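You operate a simulated robot arm through the tools that you are given. There is no shell and no other tool. Be economical: measure what you need, move in short steps, check, and stop when the job is done.

Carry out the task below with a simulated robot arm. There is one attempt and no reset: what you move stays moved.

Task
Vacuum up the sawdust between the rails of the sheet rest.
Fine: stand the wand back where it was and switch the vacuum off.

Only the result counts: the job must be done as asked and must still hold three seconds after the hand-in. Knocking over, shifting, dropping, spilling or breaking anything else fails it. Flat cloth is picked up by pressing the open fingertips on it (5 to 10 N) and closing them slowly along it; thin cloth reads only 2 to 8 mm in the jaws.

Robot
A 7-joint arm with a two-finger parallel gripper, fixed in place. Base frame: the origin is at the foot of the arm, x ahead of it, y to its left, z up; the work surface is at about z = 0.9. Readings come in m, degrees, newtons and seconds.
With the tool pointing down near the work surface it reaches from about 0.32 to 0.74 m from the base axis. Its first joint turns from -115.0 to 115.0 degrees. Payload 3.91 kg.
Tool frame: the origin (TCP) lies between the finger pads and is the grasp point; the fingertips stand 0.03 m ahead of it; z points along the fingers, y is the line along which they close. Largest opening 0.11 m; finger width 0.02, thickness 0.01; the body of the gripper, 0.048 by 0.112 m, starts 0.055 m behind the TCP.
Orientation is that of the tool frame in the base frame, as [roll, pitch, yaw] about the fixed x, y, z axes, in that order (R = Rz(yaw) Ry(pitch) Rx(roll)). With the fingers straight down and closing along the base's y, the tool's x points along the base's -x, its y along +y and its z along -z.

Tools
- The arm moves only by the tool send_rows. Its argument "series" is a list of rows, each a list of 7 numbers: the shift along the tool's x, y, z in cm, then the turn, a rotation vector about the tool's x, y, z in degrees, then the gripper command, from -1 (shut) to 1 (fully open), values between in proportion. In form: [[dx, dy, dz, rx, ry, rz, hand], ...]. A call has 1 to 10 rows; each row shifts and turns the commanded pose from where the row before left it, along the tool's axes as they then stand. A row lasts 0.2 s, in which the tool goes at most 0.05 m and 8.6 degrees; a call with a longer step from one row to the next is refused whole, and so is a gripper value outside its range. A pose out of reach is approached as far as the arm can. The call stops where the force on the tool passes 50 N (or 10 N more than at its start, if that is more) or the arm is blocked; 0.2 s more then pass. The fingers move at their own pace (about 0.108 m/s each) and stop on an object; they squeeze with about 45 N. The grip force told is the motor's: it shows also when the fingers shut on nothing. Time passes only in rows, and 0.2 s behind the last, so rows that do not move let the fingers close. It gives the time, the measured TCP pose, the force on the tool (base axes), the opening and the grip force at its end, in the units of the frame above (readings bear some noise).
- Cameras (640 x 400 px; columns grow to the right, rows downward): "scene" is fixed at [0.4013, -0.5002, 1.559]; the picture's right is [0.98, 0.22, 0.00], its down [0.13, -0.60, -0.79] and it looks along [-0.17, 0.77, -0.61] (base axes); focal length 322 px, centre (320, 200). "wrist" rides on the gripper at [-0.036, 0, -0.057] in the tool frame; the picture's right is [0.00, -1.00, 0.00], its down [0.97, 0.00, -0.24] and it looks along [0.24, 0.00, 0.97] (tool axes); focal length 218 px, centre (320, 200).
- camera(camera): a new picture of that camera. No time passes.
- slide_trunk(by): slides the trunk up (or, below 0, down) by that many m; the arm rides with it, the base frame stays. It gives what a move gives, with no picture.
- point_at(camera, pixels): there is no depth. For up to 12 entries [column, row, z] of the newest picture of that camera ("zoom" is the newest enlarged one), the place [x, y] in the base frame at which the ray of that pixel passes the height z, good to about 0.003 m. No time passes.
- close_up(camera, box): a new picture of the part [left, top, right, bottom] of that camera's present view, enlarged. No time passes.
- finish_job(): hands the job in; it is judged then, once.

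Work in short steps. Measure before you move; look again where a grasp or a placing could have gone wrong, and mend it. You have 80 turns and 46 pictures in all, those below and enlarged ones among them. Open the gripper and draw the arm clear of the work before you hand the job in, unless the task says otherwise; then end with one line.

The tools are called after "Emit:" as a command line: name --pt "numbers of a row" for each row, then --argument value for the rest, lists and objects as JSON in quotes. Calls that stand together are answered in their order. send_rows: Moves the arm, as the interface text tells. Its arguments: {"type":"object","properties":{"series":{"type":"array","items":{"type":"array","items":{"type":"number"}}}},"required":["series"]} The other tools are called the same way: slide_trunk (by) slides the trunk up or down; camera (camera) takes a picture; point_at (camera, pixels) gives the place at which the rays of pixels pass given heights; close_up (camera, box) takes an enlarged picture of a part of a camera's view; finish_job () hands the job in.

At the start:

```text
t: 0.0
ee_pos: [0.1592, 0.4427, 1.2767]
ee_rot: [179.9, -0.1, 180.0]
contact_force: [0.0, 0.1, 1.2]
gripper_width: 0.1099
gripper_force: 0.1
trunk travel left (down, up): [-0.875, 0.115]
```

scene: 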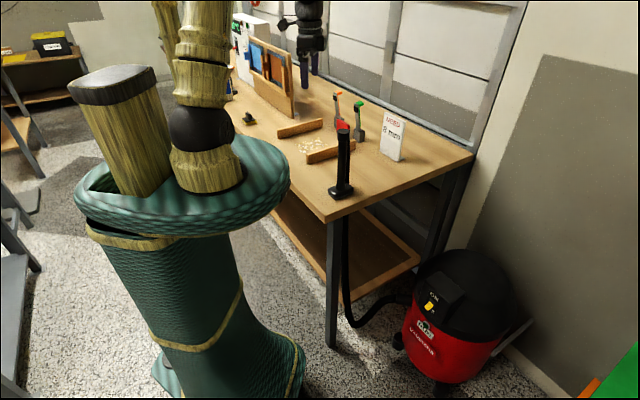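
wrist: 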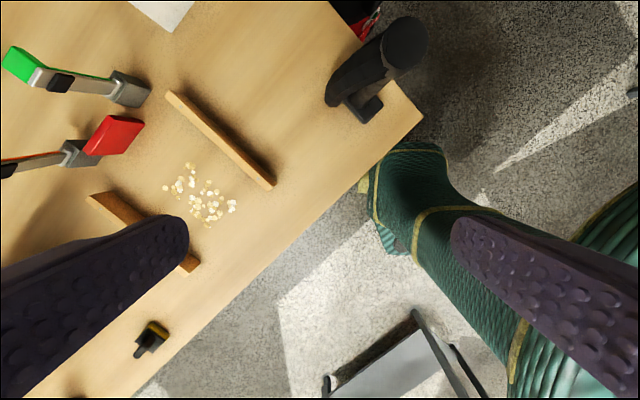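

The scene shows the wand standing at about (342,165) and the vacuum with a yellow switch at (430,305). I enlarge both.

Emit:
close_up --camera "scene" --box '[230, 60, 430, 220]'

Emit:
close_up --camera "scene" --box '[320, 180, 540, 390]'

Emit:
close_up --camera "wrist" --box '[0, 0, 460, 300]'

Emit:
point_at --camera "wrist" --pixels '[[168, 95, 0.92], [272, 185, 0.92], [90, 197, 0.92], [195, 268, 0.92], [190, 165, 0.9], [235, 207, 0.9], [165, 187, 0.9], [365, 105, 0.91], [422, 115, 0.9], [405, 45, 1.1]]'

Emit:
point_at --camera "scene" --pixels '[[340, 190, 0.9], [342, 128, 1.05], [342, 128, 1.1], [342, 128, 1.15], [278, 136, 0.92], [322, 121, 0.92], [307, 160, 0.92], [357, 146, 0.92], [430, 306, 0.4], [430, 306, 0.5], [334, 220, 0.9]]'

```text
2.50 times, centred on (330, 140) of scene
```

zoom: 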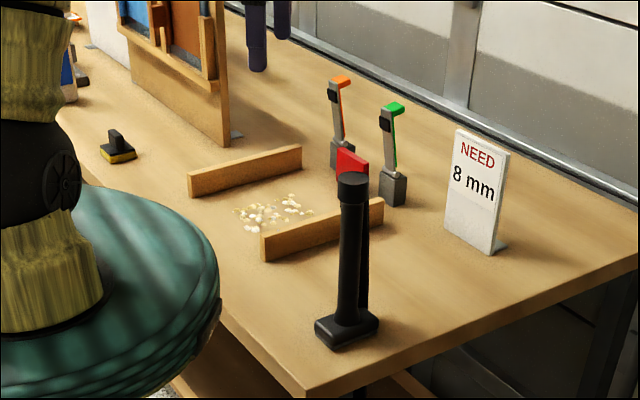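

```text
1.90 times, centred on (430, 285) of scene
```

zoom: 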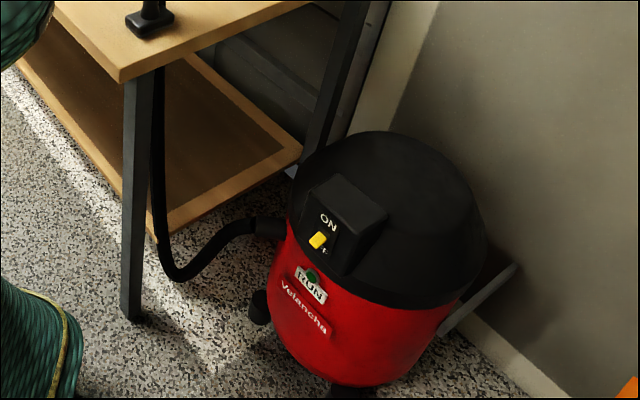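

```text
1.33 times, centred on (230, 150) of wrist
```

zoom: 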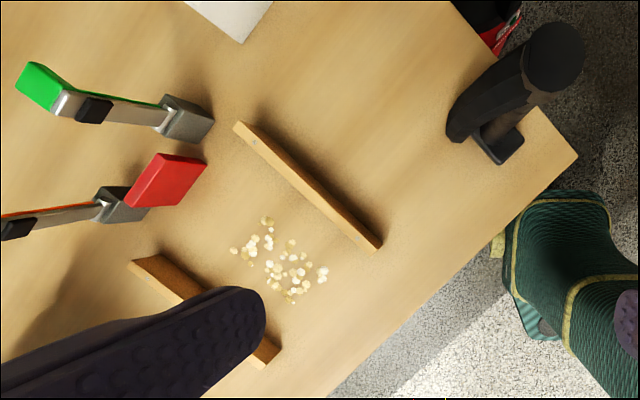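

```text
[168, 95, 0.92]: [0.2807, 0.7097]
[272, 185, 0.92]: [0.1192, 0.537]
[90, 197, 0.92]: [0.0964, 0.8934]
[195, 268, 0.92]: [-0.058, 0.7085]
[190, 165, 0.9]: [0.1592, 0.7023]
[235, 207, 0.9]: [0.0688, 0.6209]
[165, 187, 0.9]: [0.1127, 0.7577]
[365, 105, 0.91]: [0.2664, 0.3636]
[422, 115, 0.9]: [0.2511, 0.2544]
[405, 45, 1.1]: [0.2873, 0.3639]
```

```text
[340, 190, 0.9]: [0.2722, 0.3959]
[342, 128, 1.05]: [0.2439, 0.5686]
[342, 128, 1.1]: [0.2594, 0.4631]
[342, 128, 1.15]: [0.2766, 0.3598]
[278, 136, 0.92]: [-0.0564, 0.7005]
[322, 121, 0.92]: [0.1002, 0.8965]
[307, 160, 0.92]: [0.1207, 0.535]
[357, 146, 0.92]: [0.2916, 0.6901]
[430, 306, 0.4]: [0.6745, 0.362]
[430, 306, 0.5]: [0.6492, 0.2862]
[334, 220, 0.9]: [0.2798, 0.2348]
```

The switch and its lamp and the wand foot need a closer look.

Emit:
close_up --camera "scene" --box '[405, 270, 485, 350]'

Emit:
close_up --camera "scene" --box '[300, 110, 400, 230]'

Emit:
close_up --camera "wrist" --box '[310, 0, 450, 140]'

```text
5.00 times, centred on (445, 310) of scene
```

zoom: 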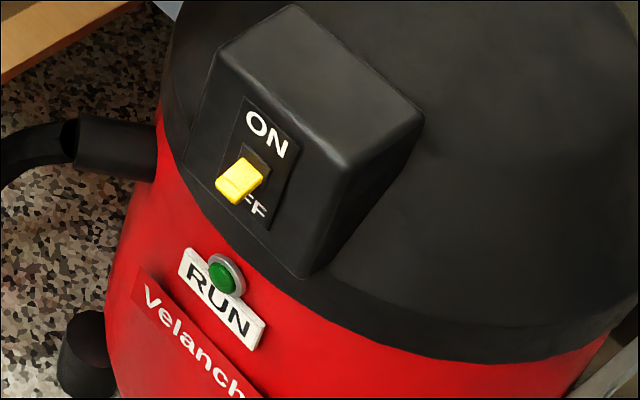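

```text
3.33 times, centred on (350, 170) of scene
```

zoom: 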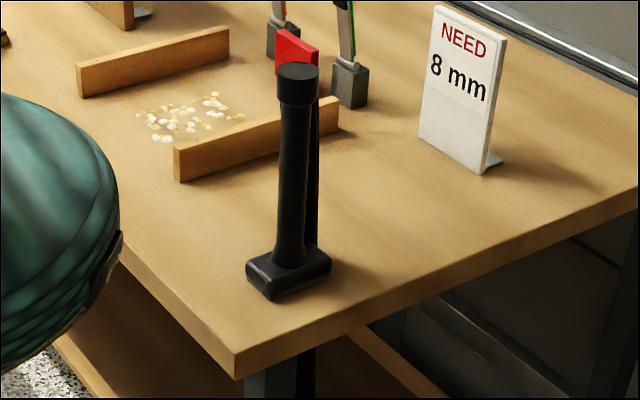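

```text
2.86 times, centred on (380, 70) of wrist
```

zoom: 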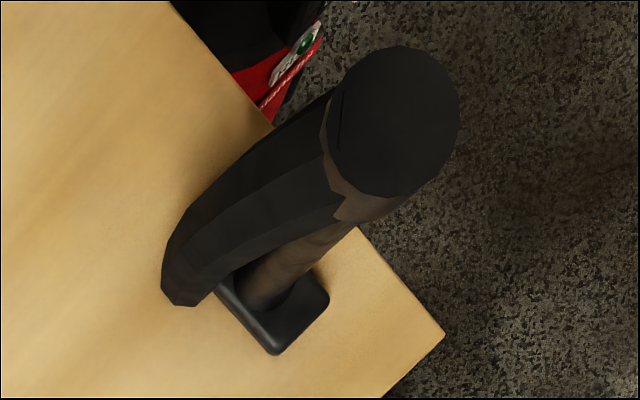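

The switch lever sits low at OFF, and the lamp is dark, so I must switch on first. I move the arm toward x=0.45, y=0.33 at the same height to look down on the wand and vacuum.

Emit:
send_rows --pt "-4 -1.5 0 0 0 0 1" --pt "-4 -1.5 0 0 0 0 1" --pt "-4 -1.5 0 0 0 0 1" --pt "-4 -1.5 0 0 0 0 1" --pt "-4 -1.5 0 0 0 0 1" --pt "-4 -1.5 0 0 0 0 1" --pt "-4 -1.5 0 0 0 0 1" --pt "0 0 0 0 0 0 1"

Emit:
camera --camera "wrist"

Emit:
camera --camera "scene"

```text
t: 1.8
ee_pos: [0.4395, 0.3395, 1.2781]
ee_rot: [179.9, 0.0, -179.8]
contact_force: [-0.2, 0.5, -0.1]
gripper_width: 0.1099
gripper_force: 0.0
trunk travel left (down, up): [-0.875, 0.115]
```

```text
37 pictures are left
```

wrist: 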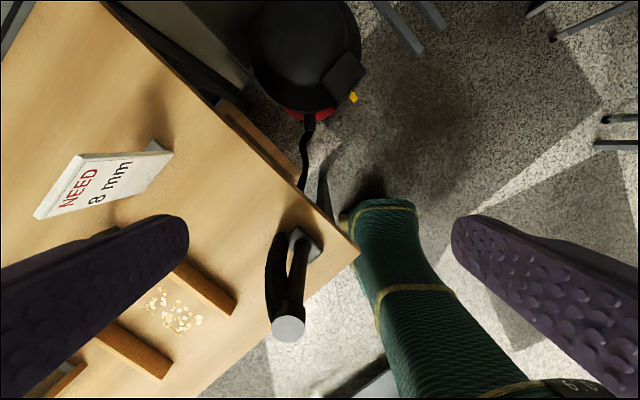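

```text
36 pictures are left
```

scene: 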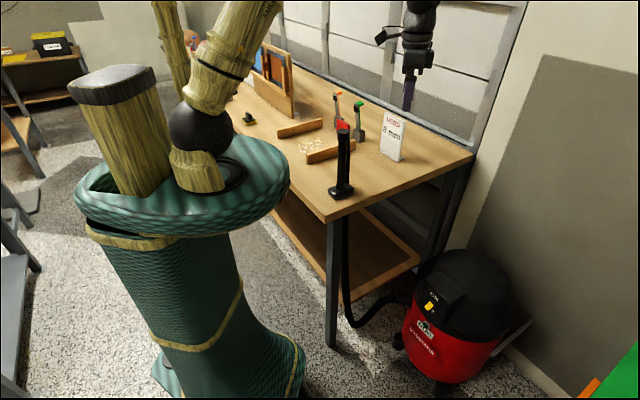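

The wand top is at (288,328), the foot at (305,245), the switch at (353,97). I enlarge and triangulate.

Emit:
close_up --camera "wrist" --box '[230, 210, 370, 350]'

Emit:
close_up --camera "wrist" --box '[290, 40, 410, 140]'

Emit:
point_at --camera "wrist" --pixels '[[288, 328, 1.05], [288, 328, 1.1], [288, 328, 1.15], [305, 243, 0.91], [353, 97, 0.35], [353, 97, 0.4], [353, 97, 0.45], [353, 97, 0.5], [357, 255, 0.9], [318, 210, 0.9]]'

Emit:
point_at --camera "scene" --pixels '[[343, 131.6, 1.1], [343, 131.6, 1.15], [343, 131.6, 1.12], [341, 191, 0.91], [429, 306, 0.35], [429, 306, 0.4], [429, 306, 0.45], [429, 306, 0.5]]'

```text
2.86 times, centred on (300, 280) of wrist
```

zoom: 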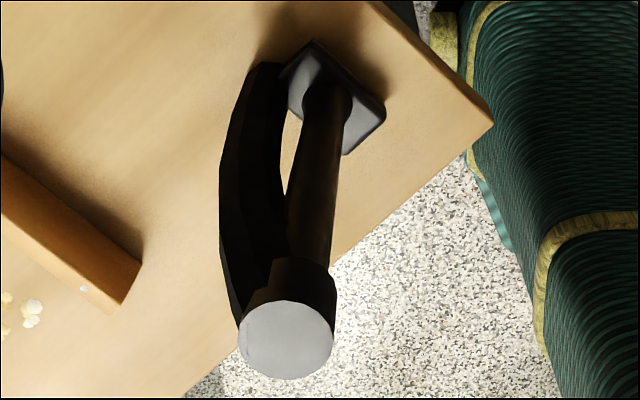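

```text
4.00 times, centred on (350, 90) of wrist
```

zoom: 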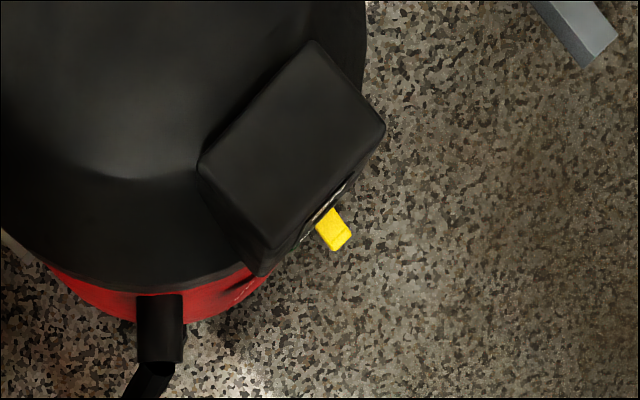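

```text
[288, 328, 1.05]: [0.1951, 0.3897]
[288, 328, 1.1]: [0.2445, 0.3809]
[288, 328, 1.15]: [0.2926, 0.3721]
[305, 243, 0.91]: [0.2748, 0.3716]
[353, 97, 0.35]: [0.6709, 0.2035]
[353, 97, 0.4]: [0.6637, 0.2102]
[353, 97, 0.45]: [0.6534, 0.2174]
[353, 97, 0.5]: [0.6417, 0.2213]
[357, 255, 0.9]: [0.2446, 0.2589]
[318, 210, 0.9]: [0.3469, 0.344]
```

```text
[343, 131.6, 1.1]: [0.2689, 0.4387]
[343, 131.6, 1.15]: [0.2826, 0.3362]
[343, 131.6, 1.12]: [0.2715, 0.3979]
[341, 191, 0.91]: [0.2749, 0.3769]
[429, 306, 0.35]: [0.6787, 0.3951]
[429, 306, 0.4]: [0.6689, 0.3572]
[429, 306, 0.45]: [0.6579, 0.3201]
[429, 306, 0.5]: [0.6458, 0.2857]
```

Triangulation gives the wand as vertical at about (0.275,0.374) with its top at z≈1.135. The switch lever is at about (0.62,0.23,0.59), on a face looking toward (-0.62,-0.78). I move clear of the table and turn the tool toward the switch.

Emit:
send_rows --pt "-1 -4 0 0 0 0 1" --pt "-1 -4 0 0 0 0 1" --pt "-1 -4 0 0 0 0 1" --pt "-1 -4 0 0 0 0 1" --pt "-1 -4 0 0 0 0 1" --pt "-1 -4 0 0 0 0 1" --pt "0 0 0 0 0 -8.5 1" --pt "0 0 0 0 0 -8.5 1" --pt "0 0 0 0 0 -8.5 1" --pt "0 0 0 0 0 -8.5 1"

Emit:
send_rows --pt "0 0 0 0 0 -8.5 -1" --pt "0 0 0 0 0 -8.5 -1" --pt "0 0 0 0 -8.5 0 -1" --pt "0 0 0 0 -8.5 0 -1" --pt "0 0 0 0 -8.5 0 -1" --pt "0 0 0 0 -8.5 0 -1" --pt "0 0 0 0 -8.5 0 -1" --pt "0 0 0 0 -8.5 0 -1" --pt "0 0 0 0 -8.5 0 -1" --pt "0 0 0 0 -8.5 0 -1"

Emit:
camera --camera "scene"

```text
t: 4.0
ee_pos: [0.4994, 0.0968, 1.2773]
ee_rot: [179.8, 0.1, -145.7]
contact_force: [0.2, -0.1, -0.4]
gripper_width: 0.11
gripper_force: 0.1
trunk travel left (down, up): [-0.875, 0.115]
```

```text
t: 6.2
ee_pos: [0.4996, 0.0979, 1.2768]
ee_rot: [179.7, 68.2, -129.3]
contact_force: [-0.3, 0.0, -0.1]
gripper_width: 0.0
gripper_force: 37.9
trunk travel left (down, up): [-0.875, 0.115]
```

```text
33 pictures are left
```

scene: 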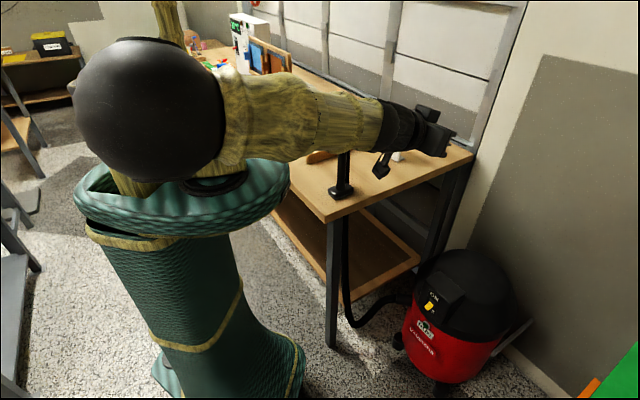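

The arm points over toward the vacuum well clear of the table. I level the tool and lower the trunk.

Emit:
send_rows --pt "0 0 0 0 -8.5 0 -1" --pt "0 0 0 0 -8.5 0 -1"

Emit:
slide_trunk --by -0.55

Emit:
camera --camera "wrist"

Emit:
camera --camera "scene"

```text
t: 6.8
ee_pos: [0.4991, 0.0984, 1.2766]
ee_rot: [179.4, 85.0, -129.6]
contact_force: [0.8, -0.2, -0.2]
gripper_width: 0.0002
gripper_force: 37.7
trunk travel left (down, up): [-0.875, 0.115]
```

```text
refused: -0.55 is not a number from -0.4 to 0.4
```

```text
32 pictures are left
```

wrist: 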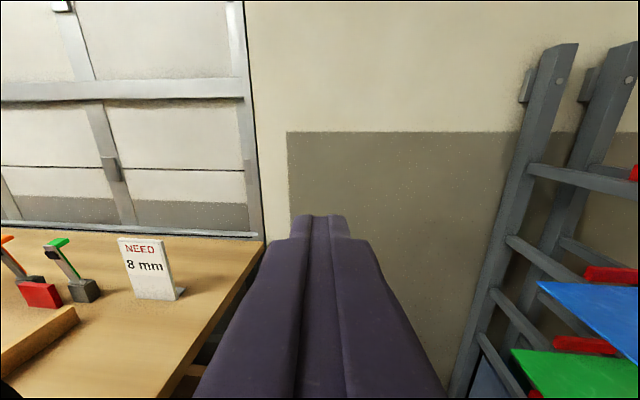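

```text
31 pictures are left
```

scene: 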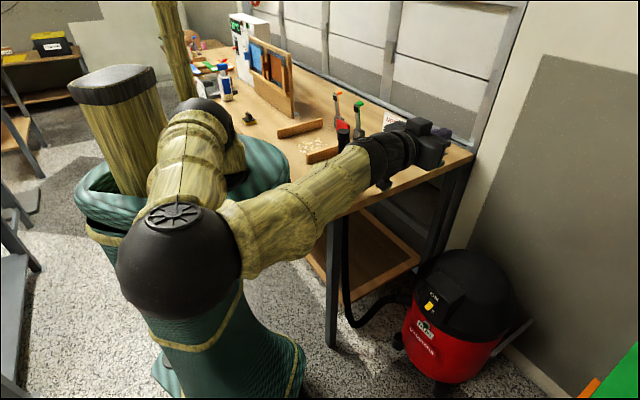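

The slide is limited to 0.4 per call, and the tool is level and clear of the table. I lower in two steps.

Emit:
slide_trunk --by -0.35

Emit:
slide_trunk --by -0.25

Emit:
camera --camera "wrist"

Emit:
camera --camera "scene"

```text
t: 10.2
ee_pos: [0.5009, 0.0974, 0.9263]
ee_rot: [178.8, 85.0, -130.1]
contact_force: [0.7, -1.2, 0.1]
gripper_width: 0.0004
gripper_force: 38.1
trunk travel left (down, up): [-0.525, 0.465]
```

```text
t: 12.8
ee_pos: [0.4992, 0.0983, 0.6761]
ee_rot: [178.7, 85.1, -130.3]
contact_force: [0.6, -0.4, -0.1]
gripper_width: 0.0
gripper_force: 37.7
trunk travel left (down, up): [-0.275, 0.715]
```

```text
30 pictures are left
```

wrist: 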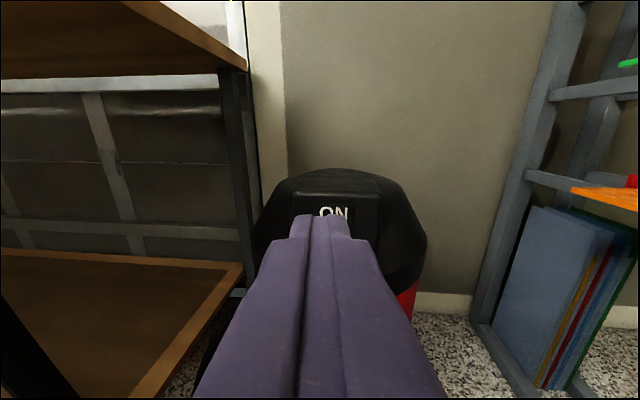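

```text
29 pictures are left
```

scene: 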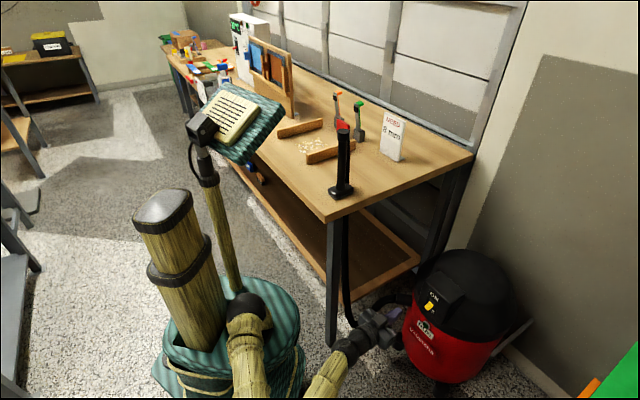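

The tool aims at the switch panel: ON is at wrist (334,212) and the lever is hidden behind the fingers. I triangulate ON with the scene (434,296.6) to fix the geometry.

Emit:
point_at --camera "wrist" --pixels '[[334, 212, 0.61], [334, 212, 0.63], [334, 212, 0.65], [290, 190, 0.66], [380, 192, 0.66]]'

Emit:
point_at --camera "scene" --pixels '[[434, 296.6, 0.59], [434, 296.6, 0.61], [434, 296.6, 0.63], [434, 296.6, 0.65], [428, 307, 0.56], [428, 307, 0.58], [428, 307, 0.6], [432, 303, 0.58], [432, 303, 0.6], [434.6, 311, 0.58]]'

Emit:
close_up --camera "scene" --box '[350, 270, 450, 350]'

```text
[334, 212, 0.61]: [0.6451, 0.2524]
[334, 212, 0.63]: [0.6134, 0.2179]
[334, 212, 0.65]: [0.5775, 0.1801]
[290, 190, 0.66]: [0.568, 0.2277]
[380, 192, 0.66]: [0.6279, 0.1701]
```

```text
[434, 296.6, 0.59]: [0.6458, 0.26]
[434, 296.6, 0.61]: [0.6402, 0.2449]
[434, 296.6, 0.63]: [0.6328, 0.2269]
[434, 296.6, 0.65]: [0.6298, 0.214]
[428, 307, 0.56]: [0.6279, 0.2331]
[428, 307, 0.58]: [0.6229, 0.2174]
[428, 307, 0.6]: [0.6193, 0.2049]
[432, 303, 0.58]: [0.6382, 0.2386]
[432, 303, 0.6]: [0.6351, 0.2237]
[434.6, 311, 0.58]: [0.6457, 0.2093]
```

```text
5.00 times, centred on (400, 310) of scene
```

zoom: 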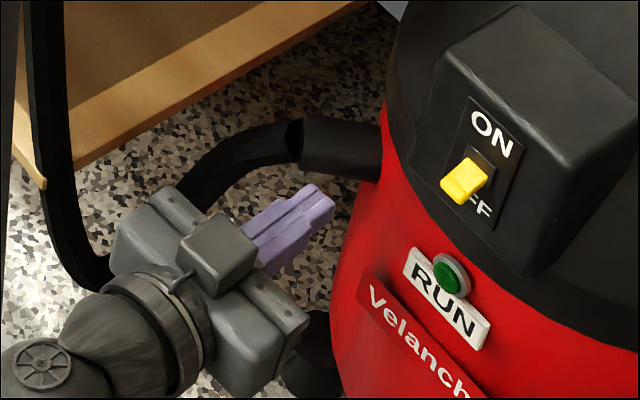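

The lever tip is near (0.62,0.215,0.58), 1.7 cm toward the tool's -y. I lower below the lever and advance part way, then look.

Emit:
send_rows --pt "3.7 -0.4 0 0 0 0 -1" --pt "3.7 -0.4 0 0 0 0 -1" --pt "3.7 -0.4 0 0 0 0 -1" --pt "3.7 -0.5 0 0 0 0 -1" --pt "0 0 4 0 0 0 -1" --pt "0 0 4 0 0 0 -1" --pt "0 0 2 0 0 0 -1" --pt "0 0 0 0 0 0 -1"

Emit:
camera --camera "wrist"

Emit:
close_up --camera "scene" --box '[370, 270, 470, 350]'

```text
t: 14.6
ee_pos: [0.5687, 0.1542, 0.5214]
ee_rot: [178.9, 85.1, -130.0]
contact_force: [0.6, 0.2, 0.5]
gripper_width: 0.0001
gripper_force: 37.9
trunk travel left (down, up): [-0.275, 0.715]
```

```text
27 pictures are left
```

wrist: 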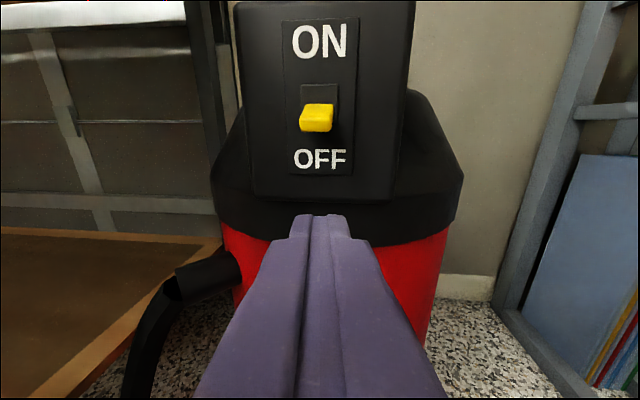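

```text
5.00 times, centred on (420, 310) of scene
```

zoom: 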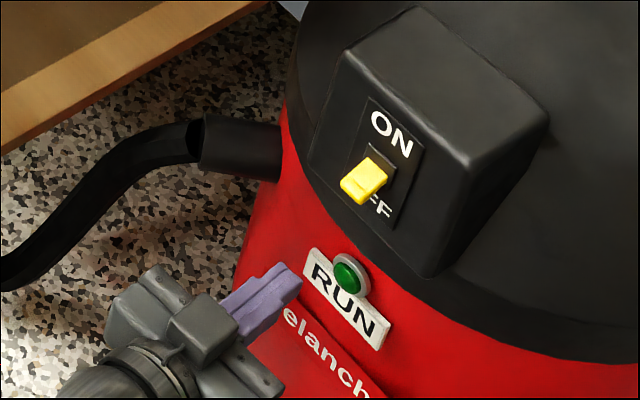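

The lever at (317,118) is centred over the fingers at col 320, with about 2.5 cm of height to spare. I advance 4.2 cm under it.

Emit:
send_rows --pt "0 0 2 0 0 0 -1" --pt "0 0 1.2 0 0 0 -1" --pt "0 0 1 0 0 0 -1" --pt "0 0 0 0 0 0 -1"

Emit:
camera --camera "wrist"

```text
t: 15.6
ee_pos: [0.5948, 0.1886, 0.5164]
ee_rot: [178.8, 85.0, -130.2]
contact_force: [-0.7, -0.6, 0.2]
gripper_width: 0.0
gripper_force: 37.7
trunk travel left (down, up): [-0.275, 0.715]
```

```text
25 pictures are left
```

wrist: 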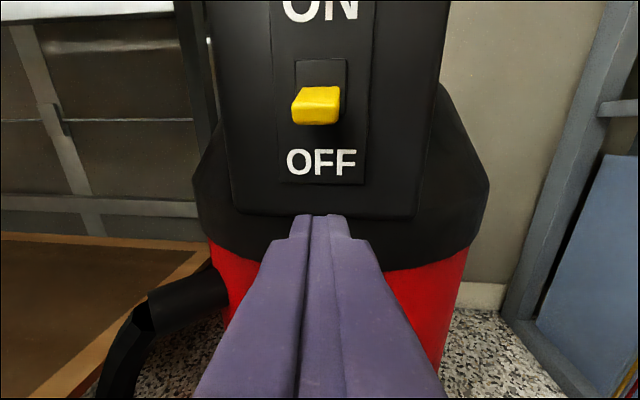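

By scale the fingertips are still about 2.3 cm short of the lever tip. I advance 3.4 cm more.

Emit:
send_rows --pt "0 0 1.2 0 0 0 -1" --pt "0 0 1.2 0 0 0 -1" --pt "0 0 1 0 0 0 -1" --pt "0 0 0 0 0 0 -1"

Emit:
camera --camera "wrist"

```text
t: 16.6
ee_pos: [0.6137, 0.2143, 0.5151]
ee_rot: [179.1, 85.0, -129.9]
contact_force: [0.3, 0.2, -1.0]
gripper_width: 0.0
gripper_force: 37.7
trunk travel left (down, up): [-0.275, 0.715]
```

```text
24 pictures are left
```

wrist: 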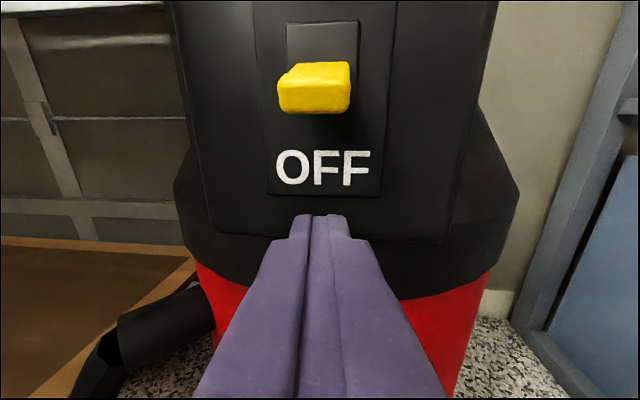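

The fingertips are about 2 cm under the lever with 1 cm left to the panel. I raise slowly to push the lever up.

Emit:
send_rows --pt "-1 0 -0.09 0 0 0 -1" --pt "-1 0 -0.09 0 0 0 -1" --pt "-1 0 -0.09 0 0 0 -1" --pt "-0.7 0 -0.09 0 0 0 -1" --pt "-0.7 0 -0.09 0 0 0 -1" --pt "-0.7 0 -0.09 0 0 0 -1" --pt "-0.7 0 -0.09 0 0 0 -1" --pt "0 0 0 0 0 0 -1"

Emit:
camera --camera "wrist"

Emit:
close_up --camera "scene" --box '[370, 270, 470, 350]'

```text
t: 18.4
ee_pos: [0.614, 0.2127, 0.5692]
ee_rot: [177.3, 84.7, -131.7]
contact_force: [-1.7, -2.2, -12.3]
gripper_width: 0.0
gripper_force: 37.3
trunk travel left (down, up): [-0.275, 0.715]
```

```text
23 pictures are left
```

wrist: 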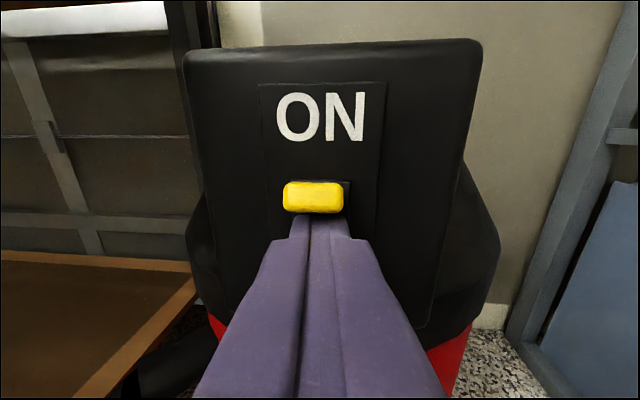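

```text
5.00 times, centred on (420, 310) of scene
```

zoom: 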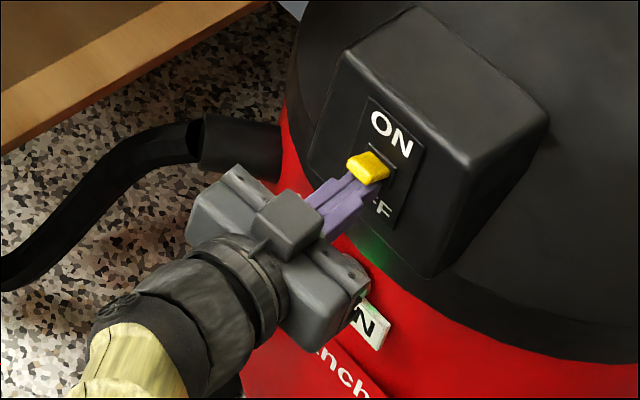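

The lever moved up and a green glow shows. I push 0.5 cm more, drop slightly and back off, then check the lamp.

Emit:
send_rows --pt "-0.5 0 0 0 0 0 -1" --pt "0 0 0 0 0 0 -1" --pt "1 0 0 0 0 0 -1" --pt "1 0 0 0 0 0 -1" --pt "0 0 -3 0 0 0 -1" --pt "0 0 -4 0 0 0 -1" --pt "0 0 -4 0 0 0 -1" --pt "0 0 -4 0 0 0 -1"

Emit:
close_up --camera "scene" --box '[370, 270, 470, 350]'

```text
t: 20.2
ee_pos: [0.5195, 0.098, 0.5698]
ee_rot: [179.0, 85.0, -129.9]
contact_force: [0.5, -0.7, -1.2]
gripper_width: 0.0002
gripper_force: 37.3
trunk travel left (down, up): [-0.275, 0.715]
```

```text
5.00 times, centred on (420, 310) of scene
```

zoom: 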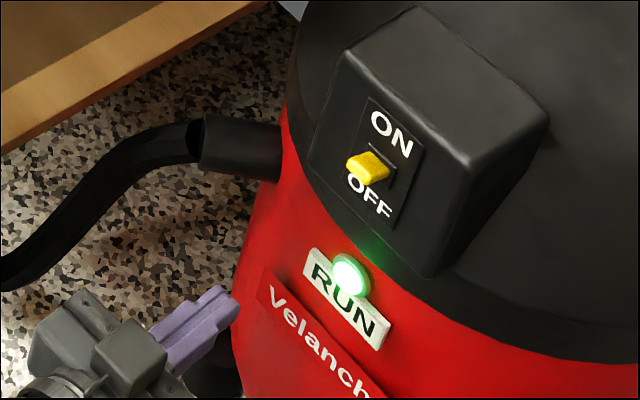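

The lamp is lit and the lever stays up. I raise the arm in two slides.

Emit:
slide_trunk --by 0.4

Emit:
slide_trunk --by 0.315

Emit:
send_rows --pt "0 0 0 0 8.5 0 1" --pt "0 0 0 0 8.5 0 1" --pt "0 0 0 0 8.5 0 1" --pt "0 0 0 0 8.5 0 1" --pt "0 0 0 0 8.5 0 1" --pt "0 0 0 0 8.5 0 1" --pt "0 0 0 0 8.5 0 1" --pt "0 0 0 0 8.5 0 1" --pt "0 0 0 0 8.5 0 1" --pt "0 0 0 0 8.5 0 1"

Emit:
send_rows --pt "0 0 0 0 0 -8 1" --pt "0 0 0 0 0 -8 1" --pt "0 0 0 0 0 -8 1" --pt "0 0 0 0 0 -6 1" --pt "0 0 0 0 0 0 1"

```text
t: 24.0
ee_pos: [0.5194, 0.0977, 0.9703]
ee_rot: [178.8, 85.0, -130.2]
contact_force: [-0.1, -0.2, -1.1]
gripper_width: 0.0
gripper_force: 37.7
trunk travel left (down, up): [-0.675, 0.315]
```

```text
t: 27.1
ee_pos: [0.5188, 0.0977, 1.2841]
ee_rot: [178.8, 85.0, -130.2]
contact_force: [0.0, -0.2, 0.3]
gripper_width: 0.0004
gripper_force: 37.7
trunk travel left (down, up): [-0.99, 0.0]
```

```text
t: 29.4
ee_pos: [0.5192, 0.0992, 1.2855]
ee_rot: [179.9, -0.1, -129.1]
contact_force: [0.2, -0.9, -0.3]
gripper_width: 0.11
gripper_force: 0.0
trunk travel left (down, up): [-0.99, 0.0]
```

```text
t: 30.6
ee_pos: [0.5196, 0.0978, 1.2842]
ee_rot: [179.9, 0.1, -98.8]
contact_force: [0.1, 0.2, -0.2]
gripper_width: 0.1101
gripper_force: 0.1
trunk travel left (down, up): [-0.99, 0.0]
```

Tool is pointing down at yaw -99. I move it above the wand at the same height and look.

Emit:
send_rows --pt "-2.93 3.56 0 0 0 0 1" --pt "-2.93 3.56 0 0 0 0 1" --pt "-2.93 3.56 0 0 0 0 1" --pt "-2.93 3.56 0 0 0 0 1" --pt "-2.93 3.56 0 0 0 0 1" --pt "-2.93 3.56 0 0 0 0 1" --pt "-2.93 3.56 0 0 0 0 1" --pt "-2.93 3.56 0 0 0 0 1" --pt "0 0 0 0 0 0 1"

Emit:
camera --camera "wrist"

Emit:
close_up --camera "scene" --box '[280, 80, 400, 220]'

```text
t: 32.5
ee_pos: [0.2728, 0.3741, 1.2831]
ee_rot: [179.9, 0.1, -99.0]
contact_force: [-0.3, -0.1, -0.8]
gripper_width: 0.1101
gripper_force: 0.0
trunk travel left (down, up): [-0.99, 0.0]
```

```text
20 pictures are left
```

wrist: 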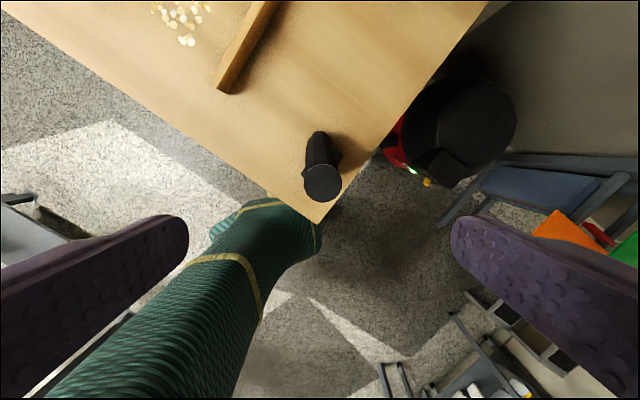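

```text
2.86 times, centred on (340, 150) of scene
```

zoom: 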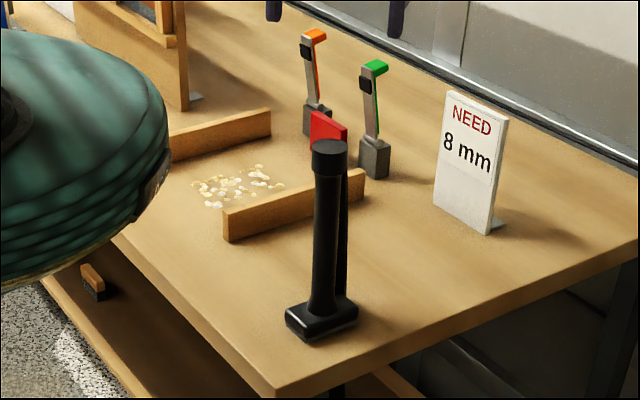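

The wand cap is centred between the fingers at (322,183), with the hose on the outer side away from the fingers. I descend 18.4 cm and close gently.

Emit:
send_rows --pt "0 0 4.6 0 0 0 1" --pt "0 0 4.6 0 0 0 1" --pt "0 0 4.6 0 0 0 1" --pt "0 0 3.0 0 0 0 1" --pt "0 0 1.6 0 0 0 1" --pt "0 0 0 0 0 0 1"

Emit:
camera --camera "wrist"

```text
t: 34.0
ee_pos: [0.2734, 0.3737, 1.1022]
ee_rot: [179.9, 0.0, -99.0]
contact_force: [-0.1, -0.1, -0.9]
gripper_width: 0.1103
gripper_force: 0.0
trunk travel left (down, up): [-0.99, 0.0]
```

```text
18 pictures are left
```

wrist: 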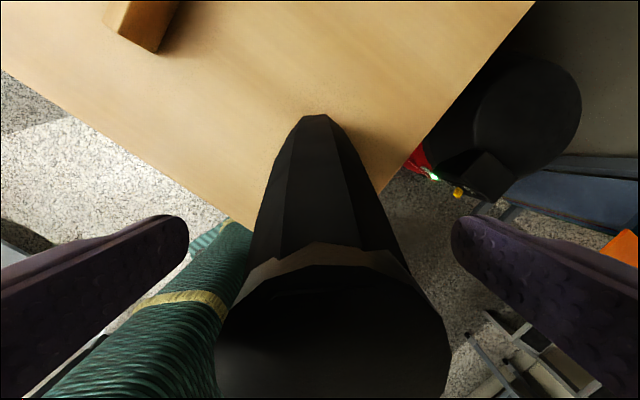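

The cap is between the fingers, about 2 mm off centre. I shift by 0.2 cm and close.

Emit:
send_rows --pt "0 -0.2 0.2 0 0 0 1" --pt "0 0 0 0 0 0 0.2" --pt "0 0 0 0 0 0 -0.3" --pt "0 0 0 0 0 0 -1" --pt "0 0 0 0 0 0 -1" --pt "0 0 0 0 0 0 -1"

Emit:
close_up --camera "scene" --box '[280, 80, 400, 220]'

```text
t: 35.4
ee_pos: [0.2757, 0.3741, 1.0997]
ee_rot: [179.8, 0.2, -99.0]
contact_force: [0.7, -0.5, 0.4]
gripper_width: 0.0376
gripper_force: 44.8
trunk travel left (down, up): [-0.99, 0.0]
```

```text
2.86 times, centred on (340, 150) of scene
```

zoom: 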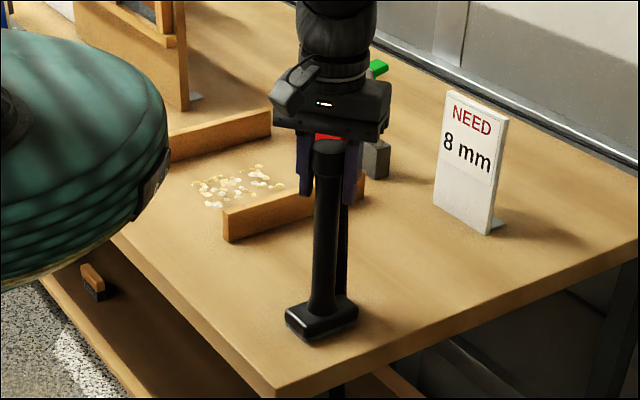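

Gripped at 37.6 mm. I lift 9 cm and check.

Emit:
send_rows --pt "0 0 -1 0 0 0 -1" --pt "0 0 -2 0 0 0 -1" --pt "0 0 -3 0 0 0 -1" --pt "0 0 -3 0 0 0 -1" --pt "0 0 0 0 0 0 -1"

Emit:
camera --camera "scene"

Emit:
point_at --camera "scene" --pixels '[[296, 146, 0.9], [300, 152, 0.9], [318, 153, 0.9], [322, 141, 0.9], [312, 138, 0.9], [325, 146, 0.9], [307, 164, 0.9], [279, 138, 0.9]]'

```text
t: 36.5
ee_pos: [0.2752, 0.3731, 1.1904]
ee_rot: [179.8, 0.0, -99.0]
contact_force: [-0.9, 0.2, -3.1]
gripper_width: 0.0373
gripper_force: 44.8
trunk travel left (down, up): [-0.99, 0.0]
```

```text
16 pictures are left
```

scene: 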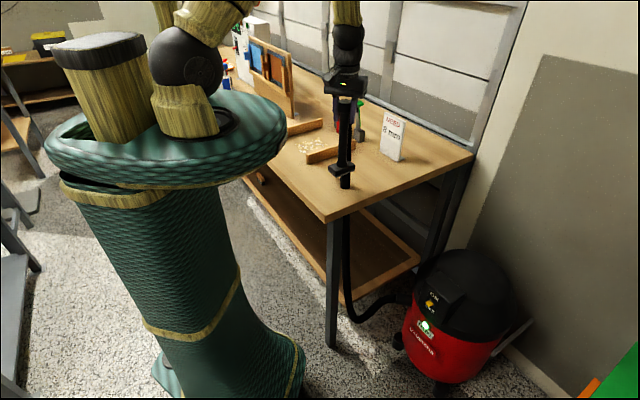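

```text
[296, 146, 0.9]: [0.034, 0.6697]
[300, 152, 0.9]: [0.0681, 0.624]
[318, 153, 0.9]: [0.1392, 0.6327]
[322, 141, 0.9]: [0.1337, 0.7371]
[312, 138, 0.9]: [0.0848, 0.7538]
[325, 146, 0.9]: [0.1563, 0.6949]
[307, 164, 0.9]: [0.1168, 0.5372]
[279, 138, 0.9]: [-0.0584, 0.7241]
```

The wand lifted, but its foot looks narrower at (345,182); I enlarge.

Emit:
close_up --camera "scene" --box '[290, 70, 390, 220]'

```text
2.67 times, centred on (340, 145) of scene
```

zoom: 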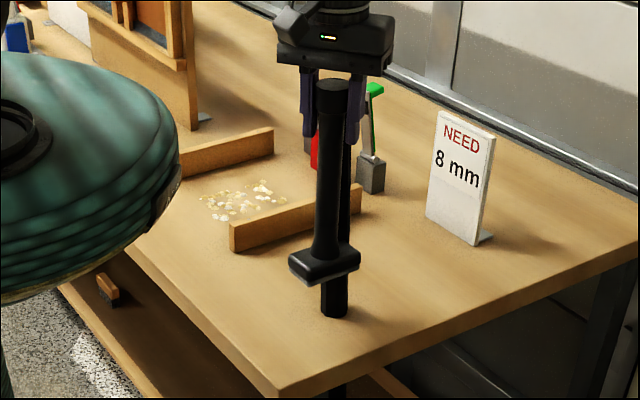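

The whole nozzle came up, and the hose runs down through the table. The sawdust spans about (0.03–0.16, 0.62–0.76); I carry the wand high to its middle (0.092,0.686).

Emit:
send_rows --pt "-2.81 2.3 0 0 0 0 -1" --pt "-2.81 2.3 0 0 0 0 -1" --pt "-2.81 2.3 0 0 0 0 -1" --pt "-2.81 2.3 0 0 0 0 -1" --pt "-2.81 2.3 0 0 0 0 -1" --pt "-2.81 2.3 0 0 0 0 -1" --pt "-2.81 2.3 0 0 0 0 -1" --pt "-2.81 2.3 0 0 0 0 -1" --pt "-2.81 2.3 0 0 0 0 -1" --pt "-2.81 2.3 0 0 0 0 -1"

Emit:
send_rows --pt "0 0 0 0 0 0 -1"

Emit:
close_up --camera "scene" --box '[240, 60, 380, 200]'

Emit:
camera --camera "wrist"

```text
t: 38.8
ee_pos: [0.0928, 0.6892, 1.1874]
ee_rot: [180.0, -0.1, -99.0]
contact_force: [-0.4, 0.8, -3.0]
gripper_width: 0.0377
gripper_force: 44.7
trunk travel left (down, up): [-0.99, 0.0]
```

```text
t: 39.1
ee_pos: [0.0943, 0.69, 1.1884]
ee_rot: [180.0, 0.1, -98.9]
contact_force: [1.1, 0.5, -3.9]
gripper_width: 0.0375
gripper_force: 45.2
trunk travel left (down, up): [-0.99, 0.0]
```

```text
2.86 times, centred on (310, 130) of scene
```

zoom: 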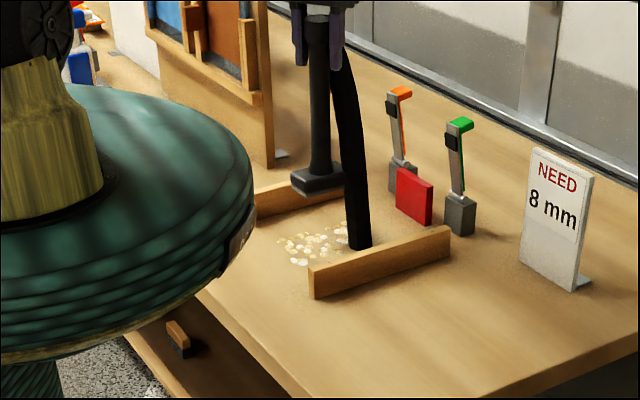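

```text
13 pictures are left
```

wrist: 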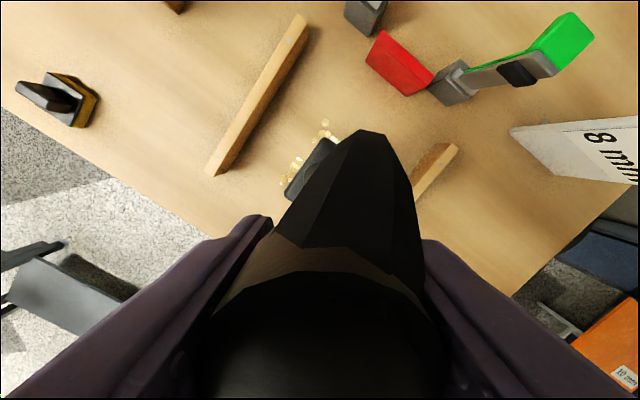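

Nozzle hangs between the rails over the sawdust and everything stands. I lower it to about 2 mm above the table.

Emit:
send_rows --pt "0 0 3 0 0 0 -1" --pt "0 0 3 0 0 0 -1" --pt "0 0 1.6 0 0 0 -1" --pt "0 0 0.9 0 0 0 -1" --pt "0 0 0 0 0 0 -1"

Emit:
close_up --camera "scene" --box '[240, 60, 380, 200]'

```text
t: 40.4
ee_pos: [0.0937, 0.6877, 1.1051]
ee_rot: [179.9, 0.2, -99.0]
contact_force: [-1.1, -0.2, -3.9]
gripper_width: 0.0372
gripper_force: 44.7
trunk travel left (down, up): [-0.99, 0.0]
```

```text
2.86 times, centred on (310, 130) of scene
```

zoom: 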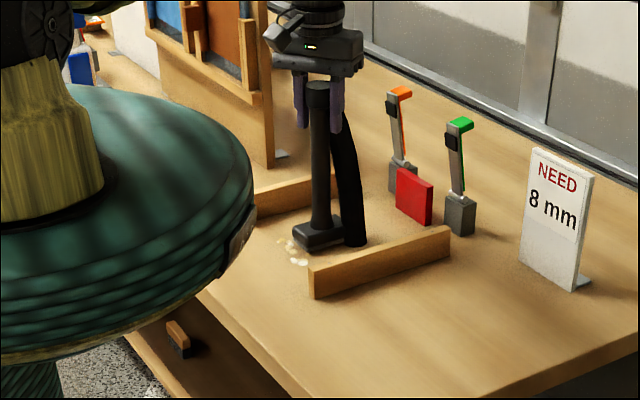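

The suction already cleared what is under the nozzle. I sweep along the near half in strokes parallel to the rails.

Emit:
send_rows --pt "2.83 2.06 0.2 0 0 0 -1" --pt "2.83 2.06 0 0 0 0 -1" --pt "1.47 -2.02 0 0 0 0 -1" --pt "1.18 -1.62 0 0 0 0 -1" --pt "-2.83 -2.06 0 0 0 0 -1" --pt "-2.83 -2.06 0 0 0 0 -1" --pt "-2.83 -2.06 0 0 0 0 -1" --pt "-2.43 -1.76 0 0 0 0 -1" --pt "-1.47 2.02 0 0 0 0 -1" --pt "0 0 0 0 0 0 -1"

Emit:
close_up --camera "scene" --box '[240, 60, 380, 200]'

```text
t: 42.5
ee_pos: [0.146, 0.693, 1.1039]
ee_rot: [180.0, 0.0, -99.0]
contact_force: [0.5, 0.1, -3.2]
gripper_width: 0.0374
gripper_force: 45.2
out of reach, approached as far as the arm can: row 8, 9
trunk travel left (down, up): [-0.99, 0.0]
```

```text
2.86 times, centred on (310, 130) of scene
```

zoom: 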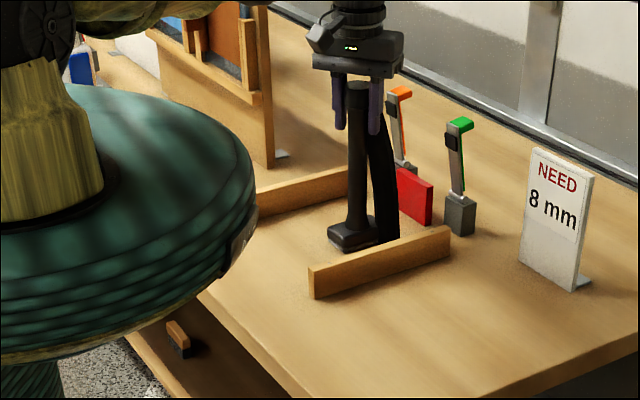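

No sawdust is visible in this view, but the far end hit the reach limit. I step back along the far row and look with the wrist camera.

Emit:
send_rows --pt "2.43 1.76 0 0 0 0 -1" --pt "2.83 2.06 0 0 0 0 -1" --pt "-0.59 0.81 0 0 0 0 -1" --pt "-0.59 0.81 0 0 0 0 -1" --pt "2.83 2.06 0 0 0 0 -1" --pt "2.83 2.06 0 0 0 0 -1" --pt "0 0 0 0 0 0 -1"

Emit:
close_up --camera "wrist" --box '[180, 20, 480, 220]'

Emit:
close_up --camera "scene" --box '[265, 90, 365, 170]'

```text
t: 44.1
ee_pos: [0.0331, 0.6107, 1.1084]
ee_rot: [180.0, 0.1, -99.1]
contact_force: [-0.7, 0.7, -3.3]
gripper_width: 0.0376
gripper_force: 45.5
trunk travel left (down, up): [-0.99, 0.0]
```

```text
2.00 times, centred on (330, 120) of wrist
```

zoom: 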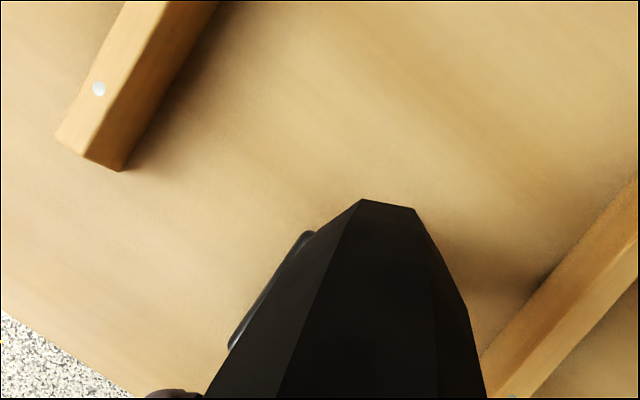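

```text
5.00 times, centred on (315, 130) of scene
```

zoom: 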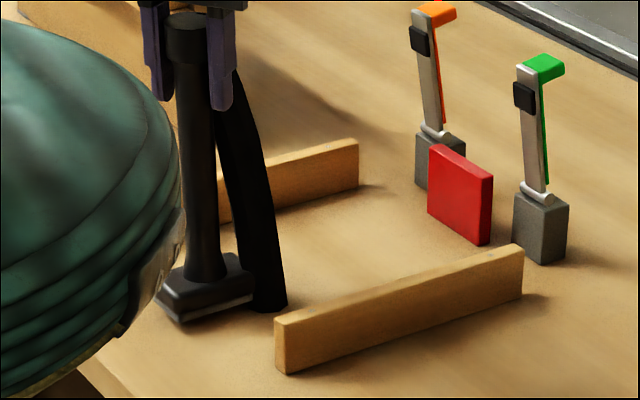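

The area between the rails looks clean. I lift 9 cm and take a scene look before returning.

Emit:
send_rows --pt "0 0 -3 0 0 0 -1" --pt "0 0 -3 0 0 0 -1" --pt "0 0 -3 0 0 0 -1" --pt "2.45 -3.46 0 0 0 0 -1" --pt "2.45 -3.46 0 0 0 0 -1" --pt "2.45 -3.46 0 0 0 0 -1" --pt "2.45 -3.46 0 0 0 0 -1" --pt "2.45 -3.46 0 0 0 0 -1" --pt "2.45 -3.46 0 0 0 0 -1" --pt "2.45 -3.46 0 0 0 0 -1"

Emit:
send_rows --pt "2.45 -3.46 0 0 0 0 -1" --pt "0 0 0 0 0 0 -1" --pt "0 0 0 0 0 0 -1"

Emit:
close_up --camera "scene" --box '[265, 90, 385, 190]'

```text
t: 46.4
ee_pos: [0.2496, 0.4028, 1.1955]
ee_rot: [179.8, 0.0, -98.9]
contact_force: [-0.4, -0.1, -2.5]
gripper_width: 0.0376
gripper_force: 44.6
trunk travel left (down, up): [-0.99, 0.0]
```

```text
t: 47.1
ee_pos: [0.2803, 0.3725, 1.1957]
ee_rot: [180.0, 0.2, -99.1]
contact_force: [0.5, -0.4, -3.1]
gripper_width: 0.0375
gripper_force: 45.3
trunk travel left (down, up): [-0.99, 0.0]
```

```text
4.00 times, centred on (325, 140) of scene
```

zoom: 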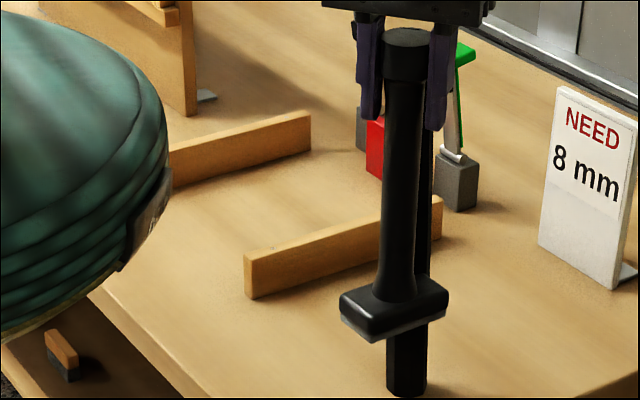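

Sawdust is gone. I correct 5 mm to the recorded spot (0.2757,0.3741) and lower to the recorded grip height, slowing at the end.

Emit:
send_rows --pt "-0.1 0.48 0 0 0 0 -1" --pt "0 0 3 0 0 0 -1" --pt "0 0 3 0 0 0 -1" --pt "0 0 2 0 0 0 -1" --pt "0 0 1 0 0 0 -1" --pt "0 0 0.3 0 0 0 -1" --pt "0 0 0 0 0 0 -1"

```text
t: 48.8
ee_pos: [0.2743, 0.3746, 1.1029]
ee_rot: [179.9, 0.1, -98.9]
contact_force: [0.5, -0.5, -3.5]
gripper_width: 0.0375
gripper_force: 45.1
trunk travel left (down, up): [-0.99, 0.0]
```

Still bearing the wand's weight and 3 mm high. I ease down until it takes the table.

Emit:
send_rows --pt "0 -0.1 0.2 0 0 0 -1" --pt "0 0 0.15 0 0 0 -1" --pt "0 0 0 0 0 0 -1"

```text
t: 49.5
ee_pos: [0.2745, 0.3743, 1.0991]
ee_rot: [179.9, 0.1, -98.9]
contact_force: [0.5, -1.0, -3.1]
gripper_width: 0.0377
gripper_force: 44.9
trunk travel left (down, up): [-0.99, 0.0]
```

The force still shows the weight; I lower another 2 mm.

Emit:
send_rows --pt "0 0 0.1 0 0 0 -1" --pt "0 0 0.1 0 0 0 -1" --pt "0 0 0 0 0 0 -1"

```text
t: 50.4
ee_pos: [0.2741, 0.3741, 1.0993]
ee_rot: [180.0, 0.2, -99.0]
contact_force: [1.5, 1.2, 22.2]
gripper_width: 0.0375
gripper_force: 44.7
trunk travel left (down, up): [-0.99, 0.0]
```

It rests on the table (22 N). I relieve 1.5 mm of press and open slowly.

Emit:
send_rows --pt "0 0 -0.15 0 0 0 -1" --pt "0 0 0 0 0 0 -0.3" --pt "0 0 0 0 0 0 0" --pt "0 0 0 0 0 0 0.5" --pt "0 0 0 0 0 0 1" --pt "0 0 0 0 0 0 1"

Emit:
close_up --camera "scene" --box '[280, 80, 400, 220]'

```text
t: 51.8
ee_pos: [0.2746, 0.3748, 1.0992]
ee_rot: [179.8, 0.2, -99.1]
contact_force: [-0.1, -0.1, -0.6]
gripper_width: 0.1098
gripper_force: 0.1
trunk travel left (down, up): [-0.99, 0.0]
```

```text
2.86 times, centred on (340, 150) of scene
```

zoom: 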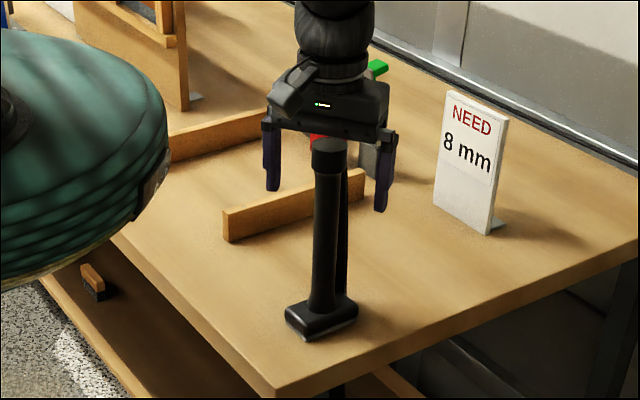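

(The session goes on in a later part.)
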